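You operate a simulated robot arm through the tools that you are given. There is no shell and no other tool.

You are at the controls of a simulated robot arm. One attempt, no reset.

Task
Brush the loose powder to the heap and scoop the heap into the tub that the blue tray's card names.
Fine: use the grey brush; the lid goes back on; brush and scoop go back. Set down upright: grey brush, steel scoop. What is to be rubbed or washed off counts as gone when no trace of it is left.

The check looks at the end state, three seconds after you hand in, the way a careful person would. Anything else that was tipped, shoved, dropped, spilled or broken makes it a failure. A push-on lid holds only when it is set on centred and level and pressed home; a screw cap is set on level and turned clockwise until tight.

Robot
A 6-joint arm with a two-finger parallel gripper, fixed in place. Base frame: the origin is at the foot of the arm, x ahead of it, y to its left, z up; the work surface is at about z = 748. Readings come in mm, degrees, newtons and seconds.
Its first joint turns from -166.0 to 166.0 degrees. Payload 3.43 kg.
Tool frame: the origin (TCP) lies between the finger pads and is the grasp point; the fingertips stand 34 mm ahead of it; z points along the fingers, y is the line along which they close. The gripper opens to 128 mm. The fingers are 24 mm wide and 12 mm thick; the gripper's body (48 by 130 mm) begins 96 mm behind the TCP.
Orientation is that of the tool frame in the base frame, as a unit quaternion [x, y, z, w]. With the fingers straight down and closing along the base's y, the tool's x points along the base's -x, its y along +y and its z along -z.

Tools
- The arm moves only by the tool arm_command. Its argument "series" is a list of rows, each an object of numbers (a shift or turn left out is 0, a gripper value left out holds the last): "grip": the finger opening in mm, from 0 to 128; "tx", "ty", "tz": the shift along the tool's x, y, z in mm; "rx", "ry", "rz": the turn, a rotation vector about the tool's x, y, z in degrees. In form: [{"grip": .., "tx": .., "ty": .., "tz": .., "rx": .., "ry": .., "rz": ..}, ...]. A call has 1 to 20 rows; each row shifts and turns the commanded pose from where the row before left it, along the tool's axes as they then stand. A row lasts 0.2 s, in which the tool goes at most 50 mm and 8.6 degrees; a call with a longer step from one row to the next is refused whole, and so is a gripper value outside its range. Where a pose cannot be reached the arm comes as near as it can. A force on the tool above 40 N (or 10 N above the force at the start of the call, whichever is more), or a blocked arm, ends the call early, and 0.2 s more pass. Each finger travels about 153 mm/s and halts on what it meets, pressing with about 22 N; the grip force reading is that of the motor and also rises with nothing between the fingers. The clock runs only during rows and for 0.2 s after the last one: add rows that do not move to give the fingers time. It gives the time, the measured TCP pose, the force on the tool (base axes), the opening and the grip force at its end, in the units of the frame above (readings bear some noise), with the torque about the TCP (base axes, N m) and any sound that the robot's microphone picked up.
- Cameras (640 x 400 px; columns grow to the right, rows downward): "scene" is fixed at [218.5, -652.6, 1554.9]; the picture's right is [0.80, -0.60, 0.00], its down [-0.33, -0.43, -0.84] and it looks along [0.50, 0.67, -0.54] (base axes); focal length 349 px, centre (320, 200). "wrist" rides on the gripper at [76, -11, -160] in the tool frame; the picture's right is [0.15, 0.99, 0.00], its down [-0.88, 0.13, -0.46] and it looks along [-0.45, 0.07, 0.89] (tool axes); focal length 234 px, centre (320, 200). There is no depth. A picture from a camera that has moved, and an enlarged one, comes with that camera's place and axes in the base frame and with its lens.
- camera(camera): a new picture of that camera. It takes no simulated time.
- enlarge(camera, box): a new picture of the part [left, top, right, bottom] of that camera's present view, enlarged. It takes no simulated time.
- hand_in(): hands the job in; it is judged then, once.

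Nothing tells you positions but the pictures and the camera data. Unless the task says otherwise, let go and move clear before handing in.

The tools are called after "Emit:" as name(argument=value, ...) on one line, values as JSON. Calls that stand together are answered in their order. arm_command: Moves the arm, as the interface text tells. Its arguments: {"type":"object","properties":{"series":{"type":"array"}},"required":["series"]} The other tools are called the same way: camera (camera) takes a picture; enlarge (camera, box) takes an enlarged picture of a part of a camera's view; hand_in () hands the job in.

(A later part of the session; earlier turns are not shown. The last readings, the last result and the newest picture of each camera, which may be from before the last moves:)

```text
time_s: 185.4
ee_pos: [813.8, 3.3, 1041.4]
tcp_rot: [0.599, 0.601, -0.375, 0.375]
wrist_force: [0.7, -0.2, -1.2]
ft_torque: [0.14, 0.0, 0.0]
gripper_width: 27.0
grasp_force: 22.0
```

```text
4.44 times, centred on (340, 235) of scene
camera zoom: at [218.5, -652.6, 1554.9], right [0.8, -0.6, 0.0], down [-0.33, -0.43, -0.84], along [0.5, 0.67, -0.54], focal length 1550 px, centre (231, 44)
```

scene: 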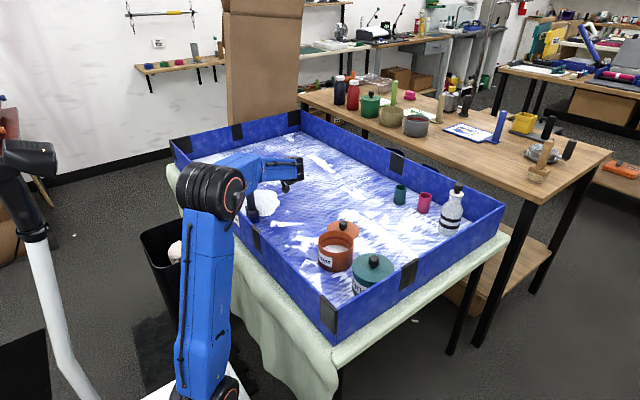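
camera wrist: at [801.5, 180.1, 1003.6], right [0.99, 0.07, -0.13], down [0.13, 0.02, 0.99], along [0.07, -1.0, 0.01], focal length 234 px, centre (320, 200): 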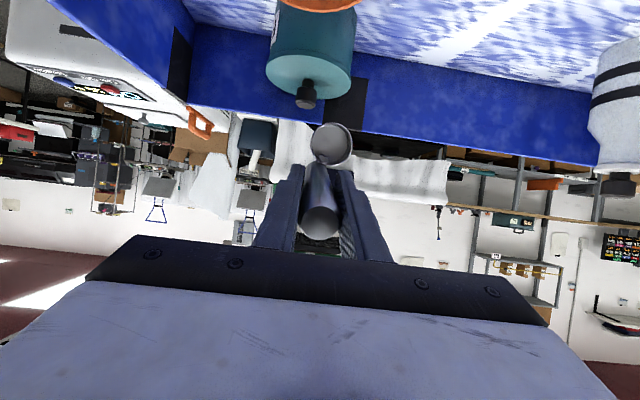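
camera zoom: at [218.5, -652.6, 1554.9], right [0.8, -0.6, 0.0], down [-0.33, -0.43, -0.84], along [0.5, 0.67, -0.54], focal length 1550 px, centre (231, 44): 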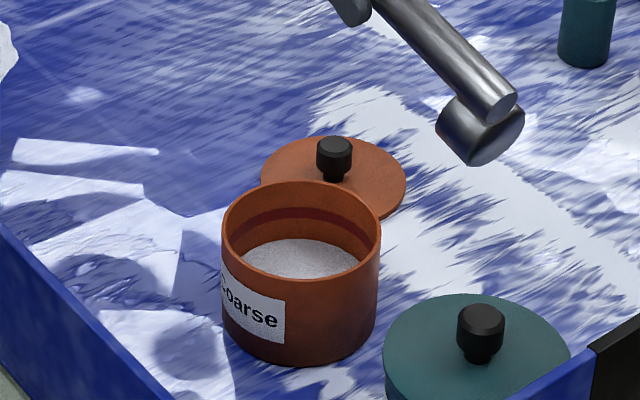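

No spills visible; the teal tub moved roughly 5 mm in −x and 14 mm in −y, which I will correct afterwards. Bringing the scoop upright again and checking it in the grip.

Emit:
arm_command(series=[{"ry": 8}, {"ry": 8}, {"ry": 8}, {"ry": 8}, {"ry": 8}, {"ry": 8}, {"ry": 8}, {"ry": 8}, {}, {}])

Emit:
camera(camera="wrist")

Emit:
enlarge(camera="wrist", box=[240, 60, 420, 250])

```text
time_s: 187.6
ee_pos: [812.2, 2.2, 1042.3]
tcp_rot: [0.706, 0.708, 0.001, -0.002]
wrist_force: [0.0, 0.4, -1.1]
ft_torque: [0.0, 0.03, -0.02]
gripper_width: 27.0
grasp_force: 21.6
```

```text
taken
camera wrist: at [800.9, 77.2, 1202.8], right [0.99, 0.15, 0.0], down [0.13, -0.88, 0.45], along [0.07, -0.45, -0.89], focal length 234 px, centre (320, 200)
```

wrist: 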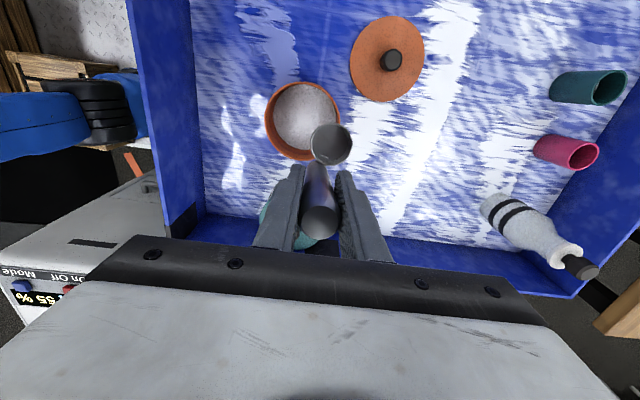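

```text
2.11 times, centred on (330, 155) of wrist
camera zoom: at [800.9, 77.2, 1202.8], right [0.99, 0.15, 0.0], down [0.13, -0.88, 0.45], along [0.07, -0.45, -0.89], focal length 493 px, centre (299, 295)
```

zoom: 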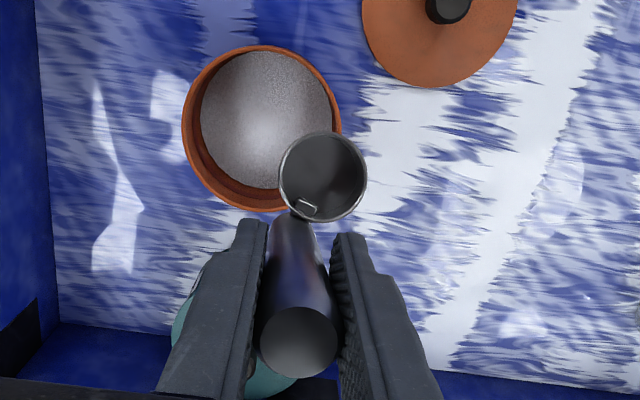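

The scoop has pivoted about 12° and twisted about 17° in the grip from that contact; I can compensate. I'll yaw back to the scooping heading and return to the heap.

Emit:
arm_command(series=[{"rz": -8.5}, {"rz": -8.5}, {"rz": -8.5}, {"rz": -8.5}, {"rz": -8.5}, {"rz": -8.5}, {"rz": -8.5}, {"rz": -8.5}, {"rz": -8.5}, {"rz": -8.5}, {"rz": -8.5}, {"rz": -8.5}])

Emit:
arm_command(series=[{"rz": -8.5}, {"rz": -8.5}, {"rz": -8.5}, {"rz": -8.5}, {"rz": -8.5}, {"rz": -8.5}, {"rz": -8.5}, {"rz": -8.5}, {"rz": -8.5}, {"rz": -8.5}, {"rz": -8.5}, {"rz": -4.5}, {}])

Emit:
arm_command(series=[{"tx": -30, "ty": -9}, {"tx": -42, "ty": -11}, {"tx": -42, "ty": -11}, {"tx": -42, "ty": -11}, {"tx": -42, "ty": -11}, {"tx": -42, "ty": -11}, {"tx": -42, "ty": -11}, {"tx": -42, "ty": -11}, {"tx": -42, "ty": -11}, {"tx": -42, "ty": -11}, {"tx": -42, "ty": -11}, {"tx": -42, "ty": -11}, {}, {}])

Emit:
camera(camera="wrist")

Emit:
camera(camera="scene")

```text
time_s: 190.2
ee_pos: [811.1, 2.4, 1042.5]
tcp_rot: [-0.106, 0.994, 0.001, -0.001]
wrist_force: [0.0, -0.1, -1.6]
ft_torque: [0.0, 0.01, -0.03]
gripper_width: 26.6
grasp_force: 21.9
```

```text
time_s: 193.0
ee_pos: [811.3, 3.6, 1043.9]
tcp_rot: [0.82, -0.573, -0.002, -0.001]
wrist_force: [-0.4, -0.9, -1.1]
ft_torque: [-0.04, -0.03, 0.01]
gripper_width: 26.7
grasp_force: 22.3
```

```text
time_s: 196.0
ee_pos: [762.8, 507.9, 1043.4]
tcp_rot: [0.819, -0.573, -0.001, -0.001]
wrist_force: [-0.9, 0.5, -1.8]
ft_torque: [0.03, 0.02, -0.01]
gripper_width: 26.9
grasp_force: 21.4
```

```text
taken
camera wrist: at [798.8, 440.5, 1202.9], right [-0.88, -0.48, 0.0], down [-0.42, 0.78, 0.46], along [-0.22, 0.4, -0.89], focal length 234 px, centre (320, 200)
```

wrist: 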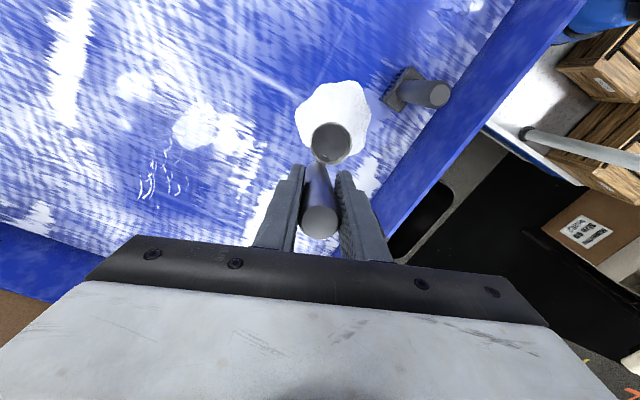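

```text
taken
```

scene: 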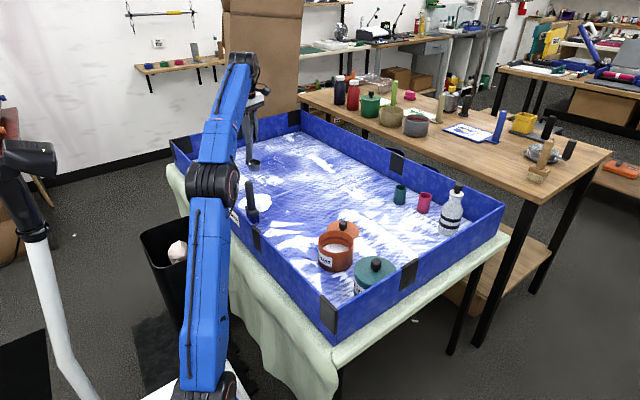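

The remaining heap is centred near (747, 485), about 137 mm across. Tilting for the second scoop and descending beyond its far edge.

Emit:
arm_command(series=[{"ry": -8.5}, {"ry": -8.5}, {"ry": -8.5}, {"ry": -8.5}, {"ry": -8.5}, {"ry": -8.5}, {"ry": -6.4}, {}, {"tx": 30.6, "ty": 2.3, "tz": 17.3}, {"tx": 30.6, "ty": 2.3, "tz": 17.3}, {"tx": 30.6, "ty": 2.3, "tz": 17.3}, {"tx": 30.6, "ty": 2.3, "tz": 17.3}, {"tx": 30.6, "ty": 2.3, "tz": 17.3}, {}, {}])

Emit:
camera(camera="wrist")

Emit:
enlarge(camera="scene", box=[210, 120, 330, 220])

```text
time_s: 199.2
ee_pos: [756.3, 495.7, 867.3]
tcp_rot: [0.718, -0.503, -0.395, -0.276]
wrist_force: [-0.5, 1.2, -1.3]
ft_torque: [-0.09, -0.04, 0.0]
gripper_width: 26.8
grasp_force: 21.6
```

```text
taken
camera wrist: at [827.2, 335.1, 889.6], right [-0.9, -0.41, -0.12], down [-0.15, 0.04, 0.99], along [-0.4, 0.91, -0.1], focal length 234 px, centre (320, 200)
```

wrist: 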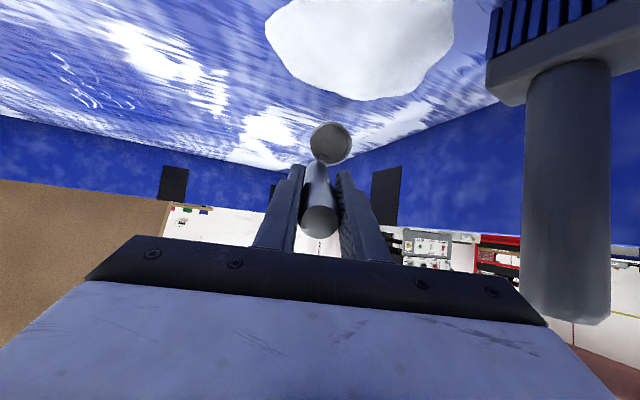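

```text
4.00 times, centred on (270, 170) of scene
camera zoom: at [218.5, -652.6, 1554.9], right [0.8, -0.6, 0.0], down [-0.33, -0.43, -0.84], along [0.5, 0.67, -0.54], focal length 1395 px, centre (520, 320)
```

zoom: 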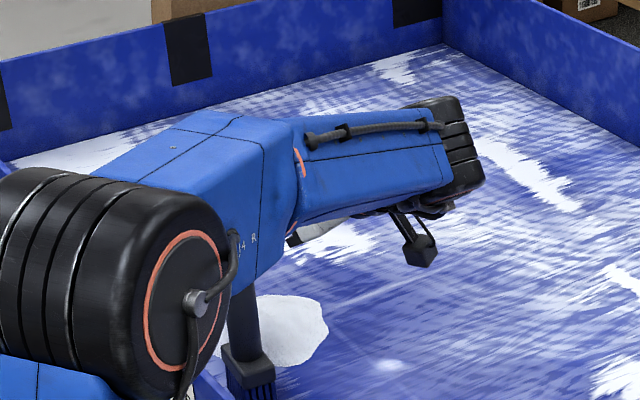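

Aligned. Lowering in steps to find floor contact.

Emit:
arm_command(series=[{"tx": 4.2, "tz": 2.7}, {"tx": 3.4, "tz": 2.2}, {}, {}])

Emit:
arm_command(series=[{"tx": 1.26, "tz": 0.81}, {}])

Emit:
arm_command(series=[{"tx": 1.26, "tz": 0.81}, {}])

Emit:
arm_command(series=[{"tx": 1.26, "tz": 0.81}, {}])

```text
time_s: 200.2
ee_pos: [757.9, 496.0, 858.9]
tcp_rot: [0.718, -0.503, -0.394, -0.276]
wrist_force: [0.6, 0.3, -2.3]
ft_torque: [-0.11, -0.04, 0.0]
gripper_width: 26.6
grasp_force: 22.4
```

```text
time_s: 200.8
ee_pos: [756.3, 495.7, 856.8]
tcp_rot: [0.719, -0.502, -0.395, -0.275]
wrist_force: [-0.5, -0.3, -1.9]
ft_torque: [-0.12, -0.02, 0.03]
gripper_width: 26.7
grasp_force: 21.9
```

```text
time_s: 201.4
ee_pos: [756.2, 494.7, 856.2]
tcp_rot: [0.718, -0.502, -0.395, -0.275]
wrist_force: [-0.9, 0.6, -1.5]
ft_torque: [-0.09, -0.06, -0.01]
gripper_width: 26.8
grasp_force: 22.3
```

```text
time_s: 202.0
ee_pos: [756.5, 495.1, 853.7]
tcp_rot: [0.718, -0.503, -0.394, -0.276]
wrist_force: [-0.1, 0.3, -0.6]
ft_torque: [-0.1, -0.03, 0.0]
gripper_width: 26.7
grasp_force: 22.1
```

Emit:
arm_command(series=[{"tx": 0.84, "tz": 0.54}, {}])

Emit:
arm_command(series=[{"tx": 0.84, "tz": 0.54}, {}])

Emit:
arm_command(series=[{"tx": 0.84, "tz": 0.54}, {}])

Emit:
arm_command(series=[{"tx": 0.84, "tz": 0.54}, {}])

```text
time_s: 202.6
ee_pos: [756.6, 497.0, 852.5]
tcp_rot: [0.718, -0.502, -0.395, -0.275]
wrist_force: [-0.1, 0.2, -0.8]
ft_torque: [-0.1, -0.03, -0.01]
gripper_width: 26.9
grasp_force: 21.9
```

```text
time_s: 203.2
ee_pos: [757.2, 497.1, 853.2]
tcp_rot: [0.718, -0.502, -0.395, -0.276]
wrist_force: [0.2, 0.5, -0.6]
ft_torque: [-0.01, -0.04, 0.0]
gripper_width: 26.7
grasp_force: 22.0
```

```text
time_s: 203.8
ee_pos: [757.2, 496.3, 853.3]
tcp_rot: [0.719, -0.502, -0.395, -0.275]
wrist_force: [-0.1, 0.5, 2.5]
ft_torque: [0.29, 0.12, 0.0]
gripper_width: 26.9
grasp_force: 21.8
```

```text
time_s: 204.4
ee_pos: [757.5, 496.5, 852.7]
tcp_rot: [0.719, -0.502, -0.394, -0.275]
wrist_force: [0.2, -3.9, 9.4]
ft_torque: [0.47, 0.44, 0.14]
gripper_width: 26.5
grasp_force: 22.2
```

Floor found. Easing up 1 mm, pushing through the heap's centre, then turning the cup upright about its own centre.

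Emit:
arm_command(series=[{"tx": -1.0, "tz": -0.65}, {"tx": 5.39, "tz": -8.43}, {"tx": 5.39, "tz": -8.43}, {"tx": 5.39, "tz": -8.43}, {"tx": 5.39, "tz": -8.43}, {"tx": 5.39, "tz": -8.43}, {"tx": 5.39, "tz": -8.43}, {"tx": 5.39, "tz": -8.43}, {"tx": 5.39, "tz": -8.43}, {"tx": 5.39, "tz": -8.43}, {"tx": 5.39, "tz": -8.43}, {}])

Emit:
camera(camera="wrist")

```text
time_s: 207.0
ee_pos: [791.3, 403.9, 851.4]
tcp_rot: [0.718, -0.502, -0.395, -0.276]
wrist_force: [0.6, 0.6, 1.2]
ft_torque: [0.25, 0.02, -0.09]
gripper_width: 27.0
grasp_force: 22.5
```

```text
taken
camera wrist: at [862.2, 242.0, 873.7], right [-0.9, -0.41, -0.12], down [-0.15, 0.04, 0.99], along [-0.4, 0.91, -0.1], focal length 234 px, centre (320, 200)
```

wrist: 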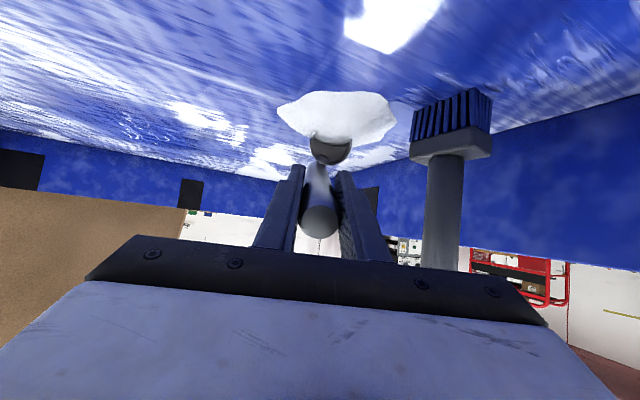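

The cup is in the heap. Turning it upright with a slight lift.

Emit:
arm_command(series=[{"tx": -18.54, "tz": 2.86, "ry": 8.5}, {"tx": -18.54, "tz": 2.86, "ry": 8.5}, {"tx": -18.54, "tz": 2.86, "ry": 8.5}, {"tx": -20, "tz": -1.5, "ry": 8.5}, {"tx": -18.54, "tz": 2.86, "ry": 8.5}, {"tx": -18.54, "tz": 2.86, "ry": 8.5}, {"tx": -18.54, "tz": 2.86, "ry": 8.5}, {"tx": -18.54, "tz": 2.86, "ry": 8.5}, {"tx": -4.4, "tz": 0.5, "ry": 2}, {}])

Emit:
camera(camera="wrist")

Emit:
enlarge(camera="scene", box=[210, 120, 330, 220])

```text
time_s: 209.2
ee_pos: [742.2, 532.1, 900.1]
tcp_rot: [0.815, -0.569, 0.091, 0.063]
wrist_force: [0.6, 0.3, -2.1]
ft_torque: [-0.01, -0.03, -0.03]
gripper_width: 26.8
grasp_force: 22.3
```

```text
taken
camera wrist: at [767.0, 498.8, 1072.3], right [-0.88, -0.47, 0.03], down [-0.45, 0.86, 0.25], along [-0.15, 0.21, -0.97], focal length 234 px, centre (320, 200)
```

wrist: 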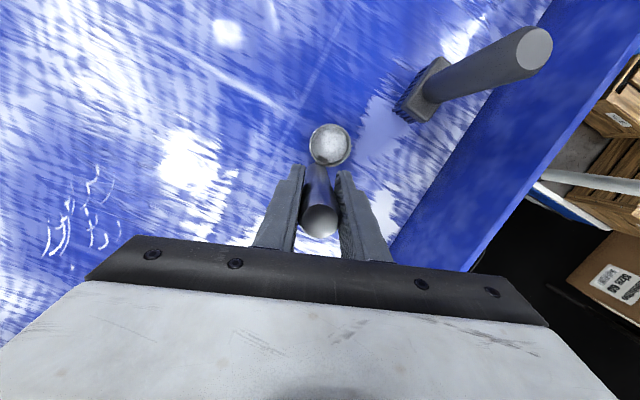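

```text
4.00 times, centred on (270, 170) of scene
camera zoom: at [218.5, -652.6, 1554.9], right [0.8, -0.6, 0.0], down [-0.33, -0.43, -0.84], along [0.5, 0.67, -0.54], focal length 1395 px, centre (520, 320)
```

zoom: 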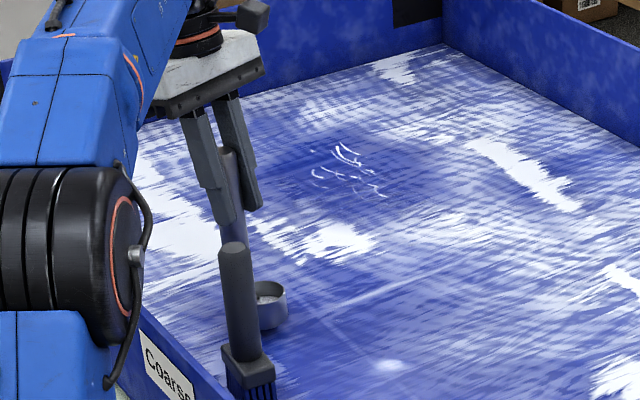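

The whole heap is in the cup. Lifting and checking the floor for any trace.

Emit:
arm_command(series=[{"tx": 5.5, "tz": -24.4}, {"tx": 8.7, "tz": -39}, {"tx": 8.7, "tz": -39}, {}, {}])

Emit:
camera(camera="wrist")

Emit:
enlarge(camera="wrist", box=[220, 40, 440, 220])

Emit:
enlarge(camera="scene", box=[220, 160, 310, 230])

```text
time_s: 210.4
ee_pos: [742.7, 531.2, 1003.4]
tcp_rot: [0.815, -0.569, 0.089, 0.063]
wrist_force: [0.7, 0.1, -1.3]
ft_torque: [-0.02, -0.02, 0.03]
gripper_width: 26.7
grasp_force: 21.8
```

```text
taken
camera wrist: at [768.5, 497.2, 1176.4], right [-0.88, -0.47, 0.03], down [-0.45, 0.86, 0.25], along [-0.15, 0.21, -0.97], focal length 234 px, centre (320, 200)
```

wrist: 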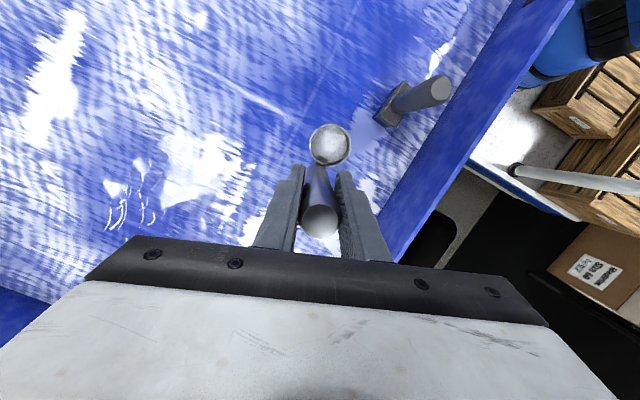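

```text
2.22 times, centred on (330, 130) of wrist
camera zoom: at [768.5, 497.2, 1176.4], right [-0.88, -0.47, 0.03], down [-0.45, 0.86, 0.25], along [-0.15, 0.21, -0.97], focal length 520 px, centre (298, 356)
```

zoom: 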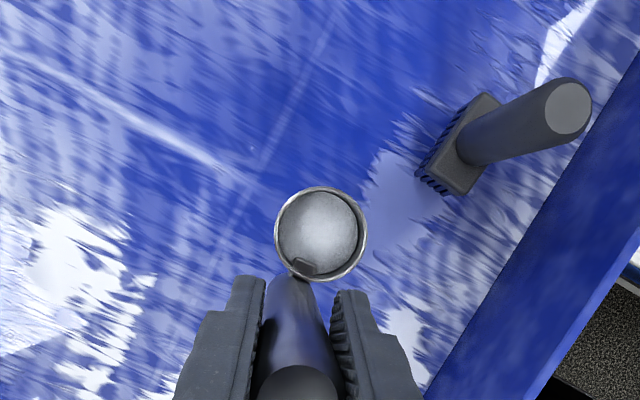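

```text
5.71 times, centred on (265, 195) of scene
camera zoom: at [218.5, -652.6, 1554.9], right [0.8, -0.6, 0.0], down [-0.33, -0.43, -0.84], along [0.5, 0.67, -0.54], focal length 1993 px, centre (634, 229)
```

zoom: 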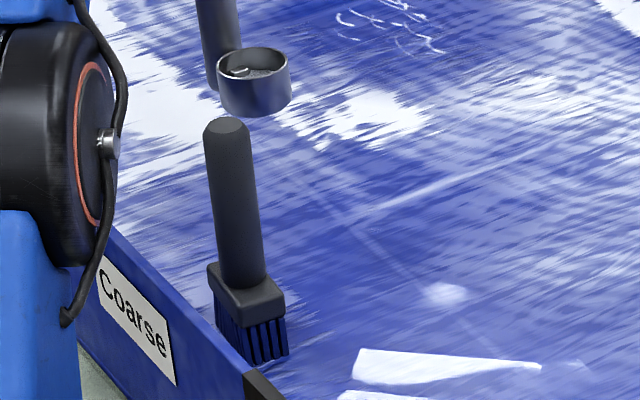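

The floor shows no heap left. Carrying the second scoop, held level, to the tub.

Emit:
arm_command(series=[{"tx": 25, "ty": 8.2, "tz": 5.3}, {"tx": 38.8, "ty": 12.66, "tz": 8.19}, {"tx": 38.8, "ty": 12.66, "tz": 8.19}, {"tx": 38.8, "ty": 12.66, "tz": 8.19}, {"tx": 38.8, "ty": 12.66, "tz": 8.19}, {"tx": 38.8, "ty": 12.66, "tz": 8.19}, {"tx": 38.8, "ty": 12.66, "tz": 8.19}, {"tx": 38.8, "ty": 12.66, "tz": 8.19}, {"tx": 38.8, "ty": 12.66, "tz": 8.19}, {"tx": 38.8, "ty": 12.66, "tz": 8.19}, {"tx": 38.8, "ty": 12.66, "tz": 8.19}, {"tx": 38.8, "ty": 12.66, "tz": 8.19}, {"tx": 38.8, "ty": 12.66, "tz": 8.19}, {"tx": 38.8, "ty": 12.66, "tz": 8.19}, {"tx": 14.1, "ty": 4.4, "tz": 3}, {}, {}])

Emit:
enlarge(camera="scene", box=[280, 130, 440, 290])

```text
time_s: 214.0
ee_pos: [767.6, -52.0, 1010.7]
tcp_rot: [0.815, -0.569, 0.09, 0.063]
wrist_force: [-0.6, 0.1, -1.8]
ft_torque: [0.02, 0.0, -0.02]
gripper_width: 27.0
grasp_force: 22.1
```

```text
2.50 times, centred on (360, 210) of scene
camera zoom: at [218.5, -652.6, 1554.9], right [0.8, -0.6, 0.0], down [-0.33, -0.43, -0.84], along [0.5, 0.67, -0.54], focal length 872 px, centre (220, 175)
```

zoom: 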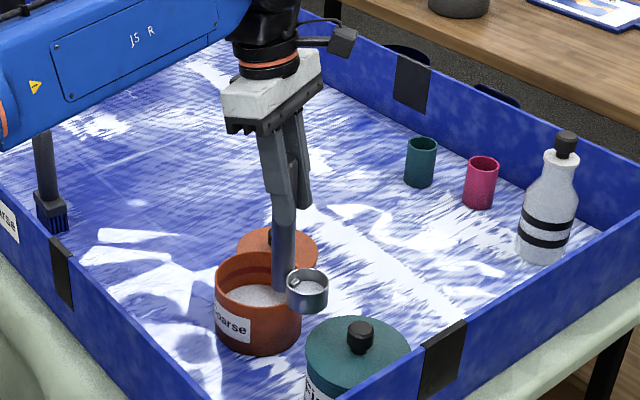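

Level and in place. Yawing about the vertical to the pouring heading.

Emit:
arm_command(series=[{"rx": -1.853, "rz": 8.296}, {"rx": -1.853, "rz": 8.296}, {"rx": -1.853, "rz": 8.296}, {"rx": -1.853, "rz": 8.296}, {"rx": -1.853, "rz": 8.296}, {"rx": -1.853, "rz": 8.296}, {"rx": -1.853, "rz": 8.296}, {"rx": -1.853, "rz": 8.296}, {"rx": -1.853, "rz": 8.296}, {"rx": -1.853, "rz": 8.296}, {"rx": -1.853, "rz": 8.296}, {"rx": -1.853, "rz": 8.296}])

Emit:
arm_command(series=[{"rx": -1.853, "rz": 8.296}, {"rx": -1.853, "rz": 8.296}, {"rx": -1.853, "rz": 8.296}, {"rx": -1.853, "rz": 8.296}, {"rx": -1.853, "rz": 8.296}, {"rx": -1.853, "rz": 8.296}, {"rx": -1.853, "rz": 8.296}, {"rx": -1.853, "rz": 8.296}, {"rx": -1.853, "rz": 8.296}, {"rx": -1.853, "rz": 8.296}, {"rx": -1.853, "rz": 8.296}, {"rx": -0.98, "rz": 4.39}, {}, {}])

Emit:
camera(camera="wrist")

Emit:
enlarge(camera="scene", box=[290, 170, 390, 290])

```text
time_s: 216.6
ee_pos: [767.3, -51.0, 1010.1]
tcp_rot: [-0.069, 0.992, -0.008, -0.109]
wrist_force: [0.0, -0.3, -1.1]
ft_torque: [0.03, -0.02, 0.02]
gripper_width: 27.1
grasp_force: 21.9
```

```text
time_s: 219.6
ee_pos: [767.3, -53.2, 1011.6]
tcp_rot: [0.703, 0.703, 0.076, -0.077]
wrist_force: [-0.3, 0.3, -0.6]
ft_torque: [0.01, 0.02, -0.01]
gripper_width: 26.6
grasp_force: 21.8
```

```text
taken
camera wrist: at [757.1, -13.0, 1183.9], right [0.99, 0.14, 0.03], down [0.13, -0.96, 0.25], along [0.07, -0.25, -0.97], focal length 234 px, centre (320, 200)
```

wrist: 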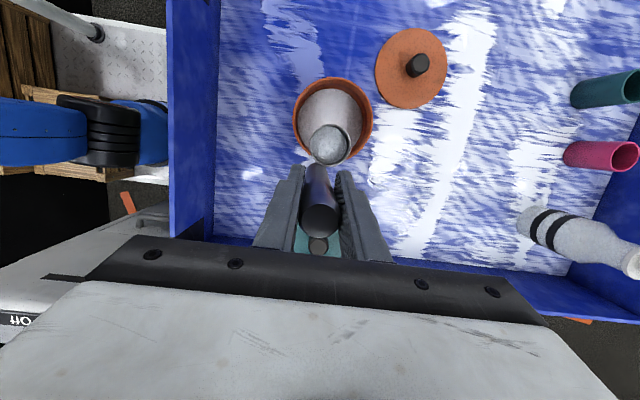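

```text
3.33 times, centred on (340, 230) of scene
camera zoom: at [218.5, -652.6, 1554.9], right [0.8, -0.6, 0.0], down [-0.33, -0.43, -0.84], along [0.5, 0.67, -0.54], focal length 1163 px, centre (253, 100)
```

zoom: 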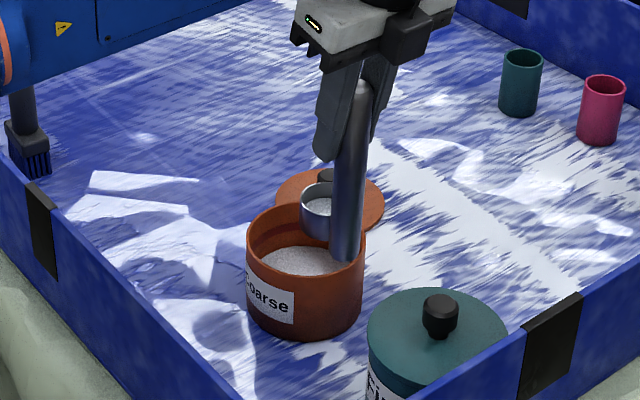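

The cup is over the opening. Lowering slightly and tilting about the lip, stopping well within reach this time.

Emit:
arm_command(series=[{"tx": -2, "tz": 8.8}, {"tx": -2, "tz": 8.8}, {}, {"tx": 16.54, "tz": -3.99, "ry": -8}, {"tx": 16.54, "tz": -3.99, "ry": -8}, {"tx": 16.54, "tz": -3.99, "ry": -8}, {"tx": 16.54, "tz": -3.99, "ry": -8}, {"tx": 16.54, "tz": -3.99, "ry": -8}, {"tx": 16.54, "tz": -3.99, "ry": -8}, {}])

Emit:
enlarge(camera="scene", box=[290, 170, 390, 290])

```text
time_s: 221.8
ee_pos: [769.1, 49.2, 1004.4]
tcp_rot: [0.673, 0.674, -0.216, 0.216]
wrist_force: [0.6, 0.1, -0.8]
ft_torque: [0.11, 0.01, 0.02]
gripper_width: 26.7
grasp_force: 22.1
```

```text
3.33 times, centred on (340, 230) of scene
camera zoom: at [218.5, -652.6, 1554.9], right [0.8, -0.6, 0.0], down [-0.33, -0.43, -0.84], along [0.5, 0.67, -0.54], focal length 1163 px, centre (253, 100)
```

zoom: 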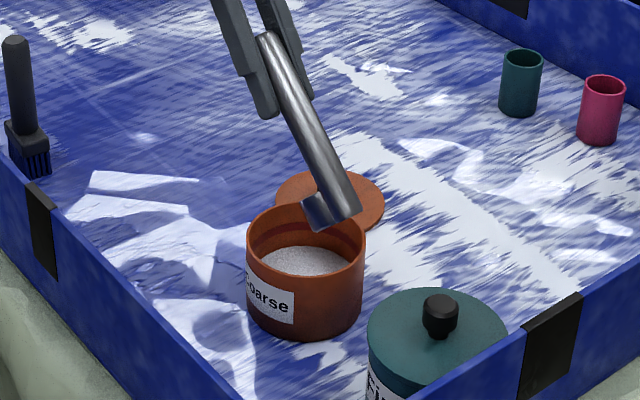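

The lip is above the opening. Two more steps and hold while it pours.

Emit:
arm_command(series=[{"tx": 16.54, "tz": -3.99, "ry": -8}, {}, {"tx": 16.54, "tz": -3.99, "ry": -8}, {}])

Emit:
enlarge(camera="scene", box=[290, 170, 390, 290])

Emit:
arm_command(series=[{}, {}, {}, {}, {}, {}, {}, {}, {}, {}])

Emit:
enlarge(camera="scene", box=[290, 170, 390, 290])

Emit:
camera(camera="wrist")

```text
time_s: 222.8
ee_pos: [770.3, 78.2, 990.1]
tcp_rot: [0.637, 0.637, -0.308, 0.307]
wrist_force: [0.4, -0.3, 0.1]
ft_torque: [0.06, -0.01, 0.01]
gripper_width: 26.5
grasp_force: 22.3
```

```text
3.33 times, centred on (340, 230) of scene
camera zoom: at [218.5, -652.6, 1554.9], right [0.8, -0.6, 0.0], down [-0.33, -0.43, -0.84], along [0.5, 0.67, -0.54], focal length 1163 px, centre (253, 100)
```

zoom: 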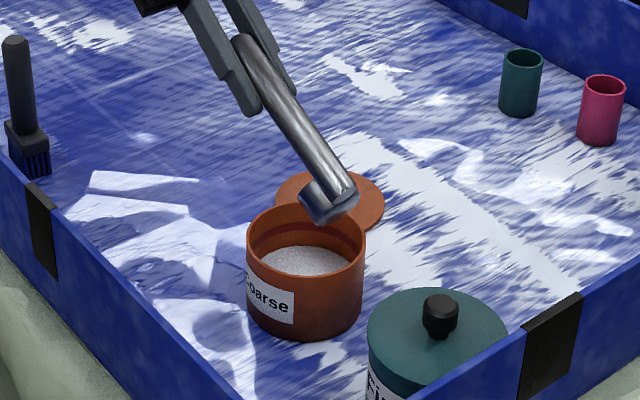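

```text
time_s: 225.0
ee_pos: [768.6, 78.0, 990.0]
tcp_rot: [0.637, 0.638, -0.307, 0.306]
wrist_force: [0.5, 0.3, -1.4]
ft_torque: [0.13, -0.03, 0.0]
gripper_width: 26.6
grasp_force: 22.2
```

```text
3.33 times, centred on (340, 230) of scene
camera zoom: at [218.5, -652.6, 1554.9], right [0.8, -0.6, 0.0], down [-0.33, -0.43, -0.84], along [0.5, 0.67, -0.54], focal length 1163 px, centre (253, 100)
```

zoom: 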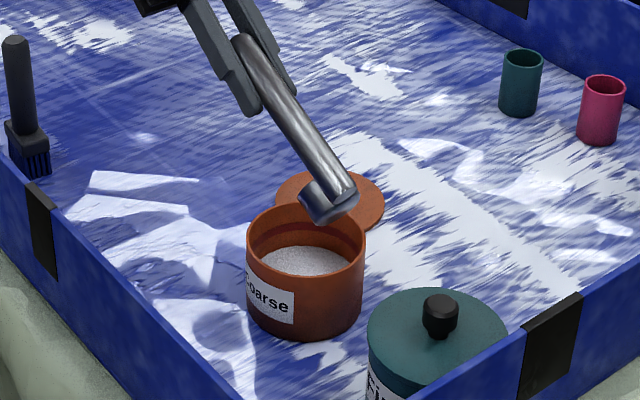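

```text
taken
camera wrist: at [758.3, 249.6, 1030.9], right [0.99, 0.09, -0.12], down [0.13, -0.19, 0.97], along [0.07, -0.98, -0.2], focal length 234 px, centre (320, 200)
```

wrist: 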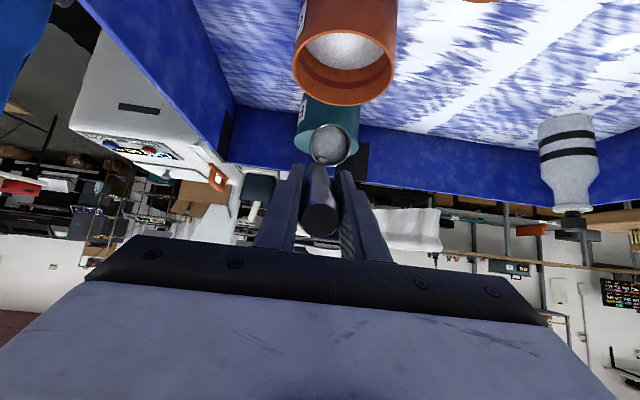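

No flow yet at this angle. One more small step (still within the reach I've already used), then hold.

Emit:
arm_command(series=[{"tx": 16.54, "tz": -3.99, "ry": -8}, {}, {}, {}, {}])

Emit:
enlarge(camera="scene", box=[290, 170, 390, 290])

Emit:
enlarge(camera="wrist", box=[240, 0, 440, 180])

```text
time_s: 226.2
ee_pos: [768.2, 90.3, 980.4]
tcp_rot: [0.614, 0.614, -0.351, 0.35]
wrist_force: [0.0, -0.3, -1.1]
ft_torque: [0.13, 0.06, 0.03]
gripper_width: 26.7
grasp_force: 21.6
```

```text
3.33 times, centred on (340, 230) of scene
camera zoom: at [218.5, -652.6, 1554.9], right [0.8, -0.6, 0.0], down [-0.33, -0.43, -0.84], along [0.5, 0.67, -0.54], focal length 1163 px, centre (253, 100)
```

zoom: 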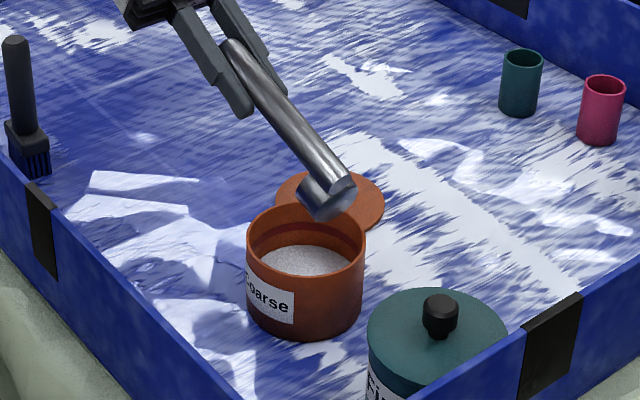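

```text
2.22 times, centred on (340, 90) of wrist
camera zoom: at [757.3, 266.8, 996.7], right [0.99, 0.07, -0.13], down [0.13, -0.06, 0.99], along [0.07, -1.0, -0.06], focal length 520 px, centre (276, 444)
```

zoom: 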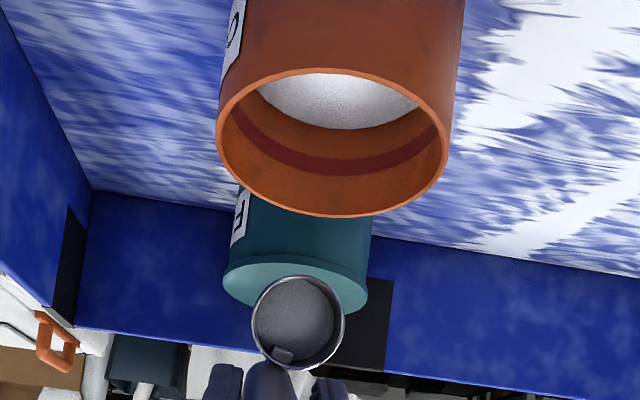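

The cup still holds powder. A slightly smaller further tilt, staying at or below the angle reached earlier.

Emit:
arm_command(series=[{"tx": 8.2, "tz": -2.3, "ry": -4}, {}, {}, {}, {}, {}])

Emit:
enlarge(camera="wrist", box=[240, 0, 440, 180])

Emit:
enlarge(camera="scene", box=[310, 190, 370, 260])

```text
time_s: 227.6
ee_pos: [768.8, 93.8, 970.3]
tcp_rot: [0.6, 0.604, -0.369, 0.373]
wrist_force: [-0.2, 0.1, -1.9]
ft_torque: [0.13, 0.0, 0.0]
gripper_width: 26.9
grasp_force: 22.1
out of reach, approached as far as the arm can: row 1
```

```text
2.22 times, centred on (340, 90) of wrist
camera zoom: at [756.5, 270.9, 975.4], right [0.99, 0.07, -0.13], down [0.13, 0.01, 0.99], along [0.07, -1.0, 0.0], focal length 520 px, centre (276, 444)
```

zoom: 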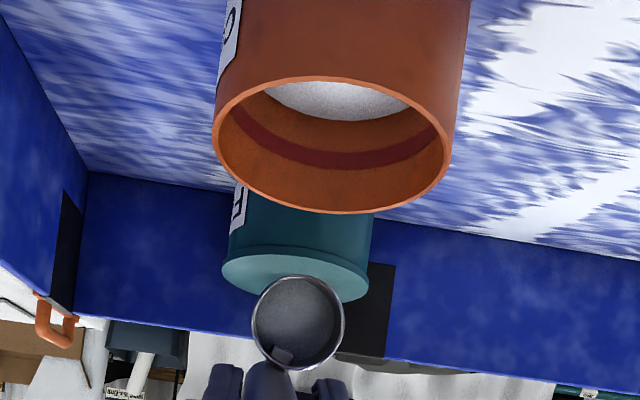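

```text
5.71 times, centred on (340, 225) of scene
camera zoom: at [218.5, -652.6, 1554.9], right [0.8, -0.6, 0.0], down [-0.33, -0.43, -0.84], along [0.5, 0.67, -0.54], focal length 1993 px, centre (206, 57)
```

zoom: 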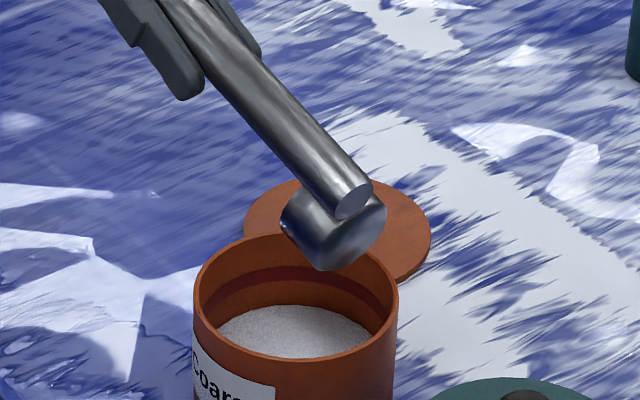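

This heading can't tilt further, so I'll bring the cup level again over the tub, then use the robot-facing heading where the wrist can tilt past 90°.

Emit:
arm_command(series=[{"tx": -15.83, "tz": 6.25, "ry": 8}, {"tx": -15.83, "tz": 6.25, "ry": 8}, {"tx": -15.83, "tz": 6.25, "ry": 8}, {"tx": -15.83, "tz": 6.25, "ry": 8}, {"tx": -15.83, "tz": 6.25, "ry": 8}, {"tx": -15.83, "tz": 6.25, "ry": 8}, {"tx": -15.83, "tz": 6.25, "ry": 8}, {"tx": -15.83, "tz": 6.25, "ry": 8}, {"tx": -15.83, "tz": 6.25, "ry": 8}, {"tx": -7.2, "tz": 2.7, "ry": 3.6}, {}, {}])

Emit:
camera(camera="wrist")

Emit:
enlarge(camera="scene", box=[290, 170, 390, 290])

```text
time_s: 230.2
ee_pos: [768.3, -53.3, 990.9]
tcp_rot: [0.703, 0.703, 0.074, -0.076]
wrist_force: [-0.1, 0.7, -1.5]
ft_torque: [-0.01, 0.0, 0.02]
gripper_width: 26.9
grasp_force: 22.2
```

```text
taken
camera wrist: at [759.1, -13.4, 1163.5], right [0.99, 0.14, 0.03], down [0.13, -0.96, 0.26], along [0.07, -0.25, -0.97], focal length 234 px, centre (320, 200)
```

wrist: 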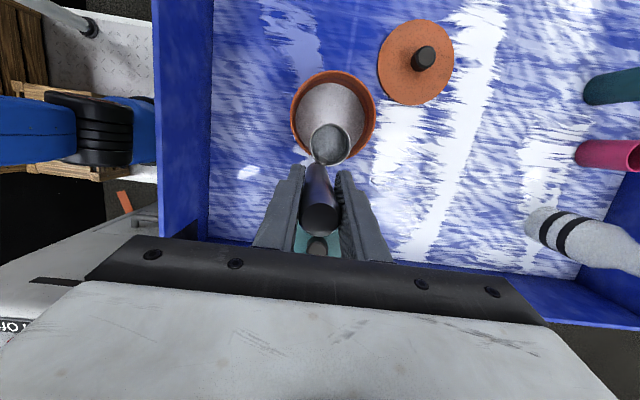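

```text
3.33 times, centred on (340, 230) of scene
camera zoom: at [218.5, -652.6, 1554.9], right [0.8, -0.6, 0.0], down [-0.33, -0.43, -0.84], along [0.5, 0.67, -0.54], focal length 1163 px, centre (253, 100)
```

zoom: 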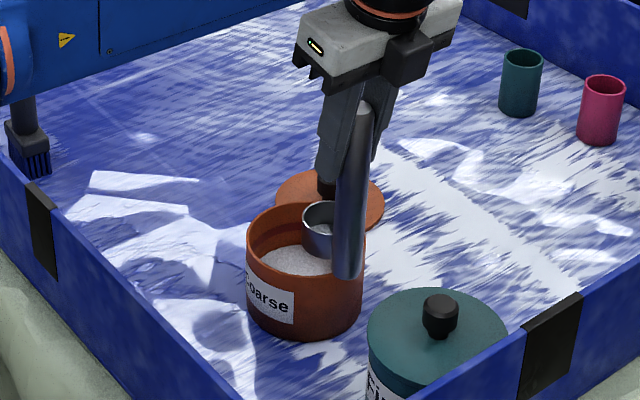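

Level again over the tub. Checking the cup's contents.

Emit:
enlarge(camera="wrist", box=[280, 60, 390, 180])

Emit:
enlarge(camera="scene", box=[320, 215, 360, 260])

```text
3.33 times, centred on (335, 120) of wrist
camera zoom: at [759.1, -13.4, 1163.5], right [0.99, 0.14, 0.03], down [0.13, -0.96, 0.26], along [0.07, -0.25, -0.97], focal length 781 px, centre (270, 467)
```

zoom: 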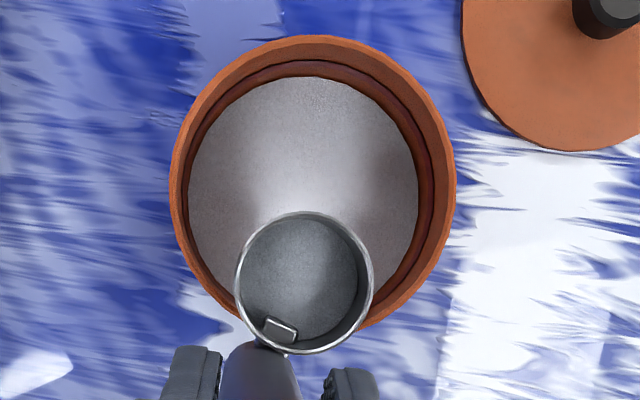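

```text
8.89 times, centred on (340, 238) of scene
camera zoom: at [218.5, -652.6, 1554.9], right [0.8, -0.6, 0.0], down [-0.33, -0.43, -0.84], along [0.5, 0.67, -0.54], focal length 3101 px, centre (142, -133)
```

zoom: 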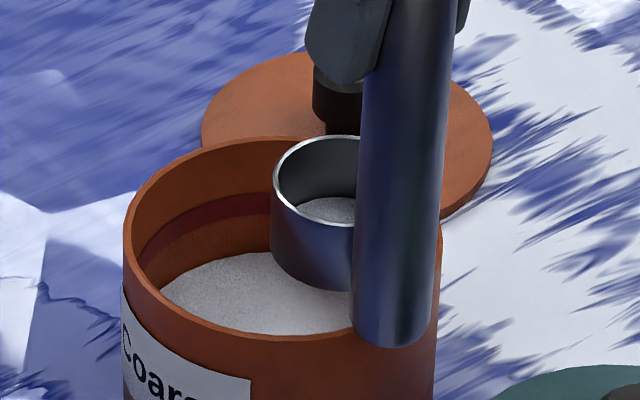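

There is still powder in the bottom third of the cup. Lifting, yawing 90° level to the robot-facing heading, and repositioning over the tub.

Emit:
arm_command(series=[{"tx": 4.4, "tz": -19.5}, {"rx": 1.853, "rz": -8.296}, {"rx": 1.853, "rz": -8.296}, {"rx": 1.853, "rz": -8.296}, {"rx": 1.853, "rz": -8.296}, {"rx": 1.853, "rz": -8.296}, {"rx": 1.853, "rz": -8.296}, {"rx": 1.853, "rz": -8.296}, {"rx": 1.853, "rz": -8.296}, {"rx": 1.853, "rz": -8.296}, {"rx": 1.853, "rz": -8.296}, {"rx": 1.09, "rz": -4.88}, {}, {}])

Emit:
arm_command(series=[{"tx": -27.5, "ty": 20, "tz": -0.8}, {"tx": -27.5, "ty": 20, "tz": -0.8}, {"tx": -27.5, "ty": 20, "tz": -0.8}, {}, {}])

Emit:
camera(camera="wrist")

Emit:
enlarge(camera="scene", box=[290, 170, 390, 290])

```text
time_s: 233.2
ee_pos: [770.5, -54.5, 1009.9]
tcp_rot: [0.0, 0.994, -0.004, -0.11]
wrist_force: [-0.7, -0.6, -1.5]
ft_torque: [0.02, -0.03, -0.02]
gripper_width: 26.8
grasp_force: 22.1
```

```text
time_s: 234.4
ee_pos: [853.1, 4.4, 994.6]
tcp_rot: [-0.001, 0.994, -0.004, -0.11]
wrist_force: [0.0, -1.1, -2.0]
ft_torque: [0.04, 0.01, 0.02]
gripper_width: 26.9
grasp_force: 21.9
```

```text
taken
camera wrist: at [814.8, -5.7, 1166.4], right [-0.14, 0.99, 0.03], down [0.96, 0.13, 0.25], along [0.25, 0.06, -0.97], focal length 234 px, centre (320, 200)
```

wrist: 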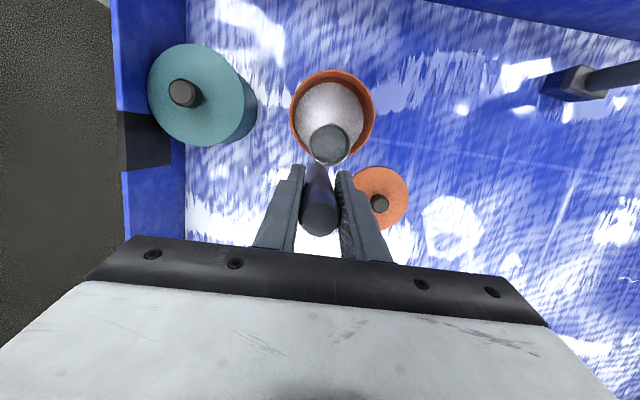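

```text
3.33 times, centred on (340, 230) of scene
camera zoom: at [218.5, -652.6, 1554.9], right [0.8, -0.6, 0.0], down [-0.33, -0.43, -0.84], along [0.5, 0.67, -0.54], focal length 1163 px, centre (253, 100)
```

zoom: 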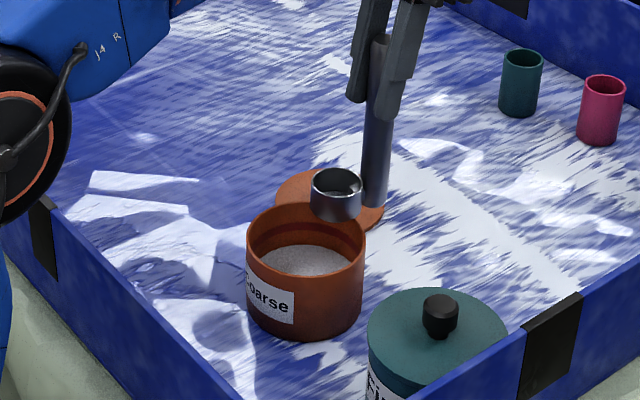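

The cup is positioned over the tub at the new heading. Tilting about the lip again.

Emit:
arm_command(series=[{"tx": 16.54, "tz": -3.99, "ry": -8}, {"tx": 16.54, "tz": -3.99, "ry": -8}, {"tx": 16.54, "tz": -3.99, "ry": -8}, {"tx": 16.54, "tz": -3.99, "ry": -8}, {"tx": 16.54, "tz": -3.99, "ry": -8}, {"tx": 16.54, "tz": -3.99, "ry": -8}, {"tx": 16.54, "tz": -3.99, "ry": -8}, {}])

Emit:
enlarge(camera="scene", box=[290, 170, 390, 290])

Emit:
camera(camera="scene")

```text
time_s: 236.2
ee_pos: [736.0, 5.9, 998.8]
tcp_rot: [-0.001, 0.929, -0.003, 0.369]
wrist_force: [-0.1, -0.8, -2.5]
ft_torque: [-0.03, 0.1, 0.01]
gripper_width: 26.8
grasp_force: 21.8
```

```text
3.33 times, centred on (340, 230) of scene
camera zoom: at [218.5, -652.6, 1554.9], right [0.8, -0.6, 0.0], down [-0.33, -0.43, -0.84], along [0.5, 0.67, -0.54], focal length 1163 px, centre (253, 100)
```

zoom: 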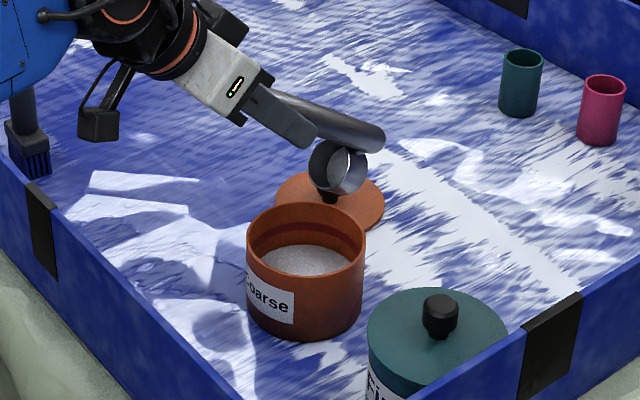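

```text
taken
```

scene: 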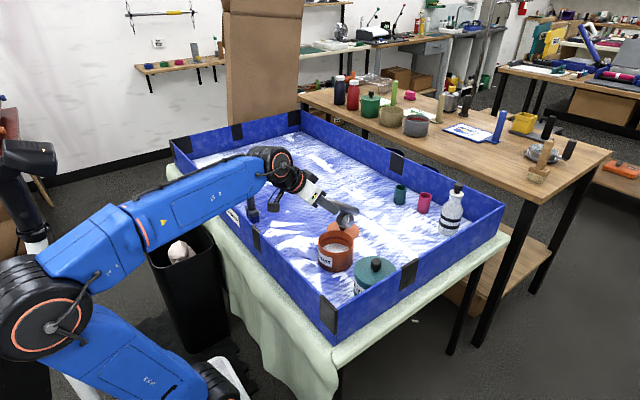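

The lip is over the tub's centre. Continuing the tilt in steps toward and past horizontal.

Emit:
arm_command(series=[{"tx": 16.54, "tz": -3.99, "ry": -8}, {"tx": 16.54, "tz": -3.99, "ry": -8}, {"tx": 16.54, "tz": -3.99, "ry": -8}, {}])

Emit:
enlarge(camera="scene", box=[290, 170, 390, 290])

```text
time_s: 237.2
ee_pos: [696.4, 5.4, 969.0]
tcp_rot: [-0.002, 0.832, -0.002, 0.555]
wrist_force: [0.3, -0.6, -2.4]
ft_torque: [0.0, 0.16, 0.01]
gripper_width: 26.9
grasp_force: 22.1
```

```text
3.33 times, centred on (340, 230) of scene
camera zoom: at [218.5, -652.6, 1554.9], right [0.8, -0.6, 0.0], down [-0.33, -0.43, -0.84], along [0.5, 0.67, -0.54], focal length 1163 px, centre (253, 100)
```

zoom: 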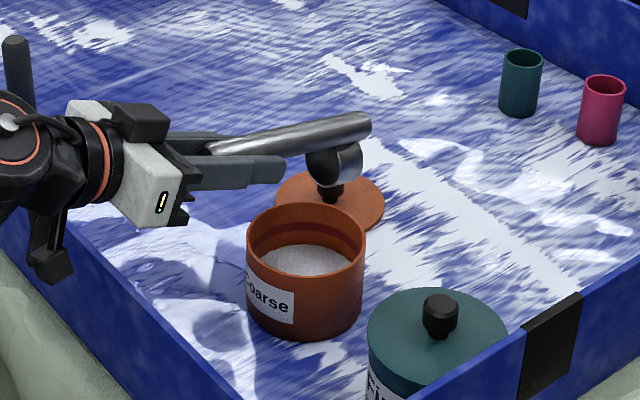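

Emit:
arm_command(series=[{"tx": 16.54, "tz": -3.99, "ry": -8}, {}, {}, {}])

Emit:
enlarge(camera="scene", box=[290, 170, 390, 290])

Emit:
camera(camera="wrist")

```text
time_s: 238.2
ee_pos: [685.8, 4.6, 955.0]
tcp_rot: [-0.002, 0.791, -0.003, 0.612]
wrist_force: [-0.2, -0.6, -0.8]
ft_torque: [0.01, 0.1, -0.01]
gripper_width: 26.6
grasp_force: 21.9
```

```text
3.33 times, centred on (340, 230) of scene
camera zoom: at [218.5, -652.6, 1554.9], right [0.8, -0.6, 0.0], down [-0.33, -0.43, -0.84], along [0.5, 0.67, -0.54], focal length 1163 px, centre (253, 100)
```

zoom: 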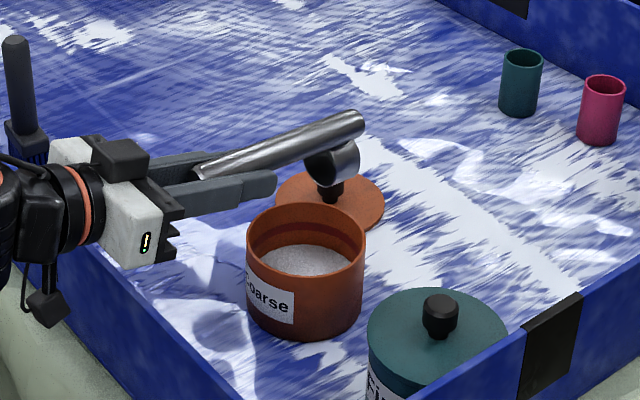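

```text
taken
camera wrist: at [512.5, -7.8, 923.1], right [-0.04, 0.99, -0.15], down [-0.22, 0.14, 0.97], along [0.97, 0.07, 0.21], focal length 234 px, centre (320, 200)
```

wrist: 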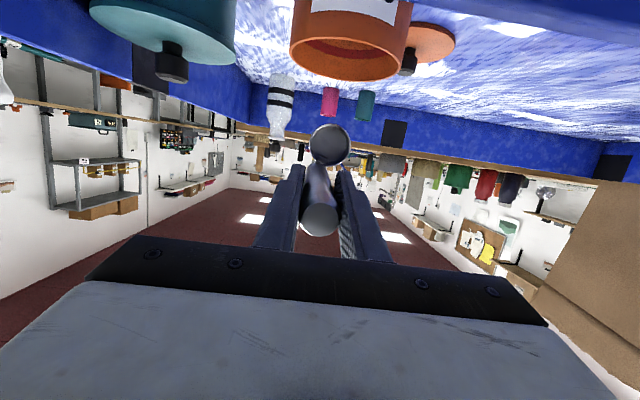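

Emit:
enlarge(camera="wrist", box=[280, 100, 380, 190])

Emit:
enlarge(camera="scene", box=[320, 190, 370, 250])

```text
4.44 times, centred on (330, 145) of wrist
camera zoom: at [512.5, -7.8, 923.1], right [-0.04, 0.99, -0.15], down [-0.22, 0.14, 0.97], along [0.97, 0.07, 0.21], focal length 1041 px, centre (276, 444)
```

zoom: 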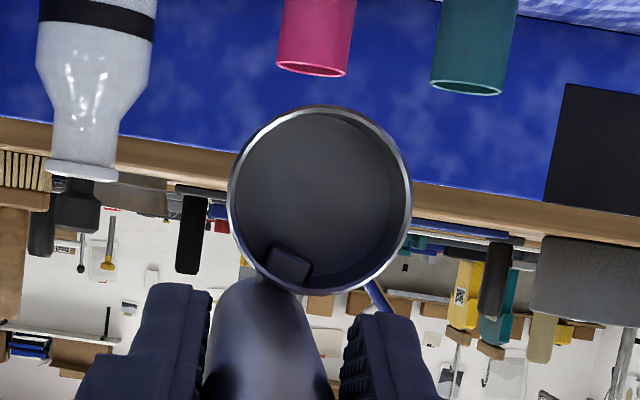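

```text
6.67 times, centred on (345, 220) of scene
camera zoom: at [218.5, -652.6, 1554.9], right [0.8, -0.6, 0.0], down [-0.33, -0.43, -0.84], along [0.5, 0.67, -0.54], focal length 2326 px, centre (153, 67)
```

zoom: 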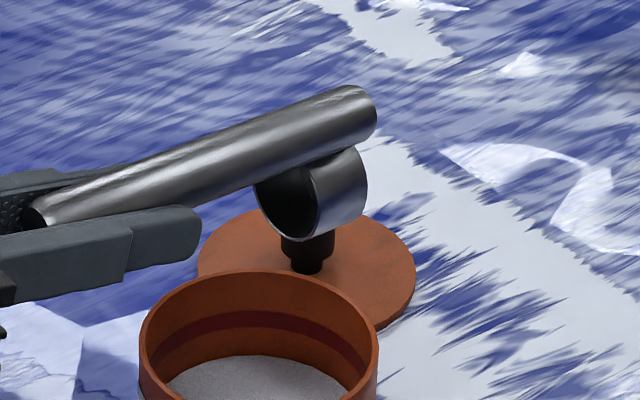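

It looks empty, but to be sure I'll tilt a bit past horizontal and hold.

Emit:
arm_command(series=[{"tx": 16.54, "tz": -3.99, "ry": -8}, {}, {"tx": 16.54, "tz": -3.99, "ry": -8}, {}, {}, {}, {}, {}])

Emit:
enlarge(camera="scene", box=[320, 190, 370, 250])

Emit:
enlarge(camera="wrist", box=[280, 100, 380, 190])

```text
time_s: 240.0
ee_pos: [686.4, 12.5, 958.0]
tcp_rot: [-0.003, 0.7, -0.002, 0.714]
wrist_force: [0.5, -0.4, -2.1]
ft_torque: [-0.04, 0.14, -0.01]
gripper_width: 26.9
grasp_force: 21.1
out of reach, approached as far as the arm can: row 3
```

```text
6.67 times, centred on (345, 220) of scene
camera zoom: at [218.5, -652.6, 1554.9], right [0.8, -0.6, 0.0], down [-0.33, -0.43, -0.84], along [0.5, 0.67, -0.54], focal length 2326 px, centre (153, 67)
```

zoom: 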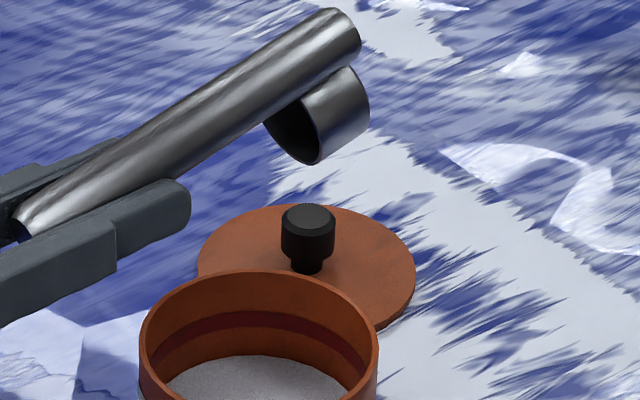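

```text
4.44 times, centred on (330, 145) of wrist
camera zoom: at [528.4, 0.4, 879.1], right [0.0, 0.99, -0.15], down [-0.47, 0.14, 0.87], along [0.88, 0.07, 0.47], focal length 1041 px, centre (276, 444)
```

zoom: 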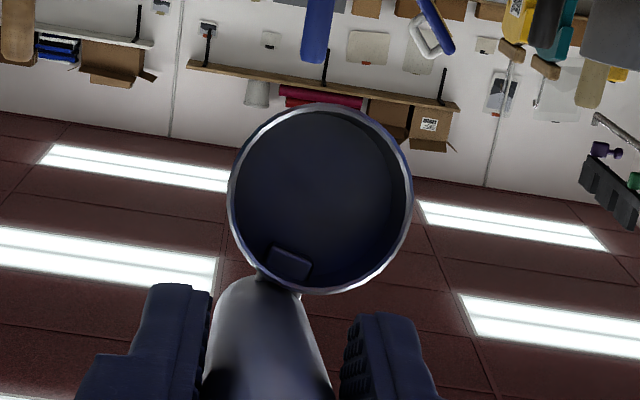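

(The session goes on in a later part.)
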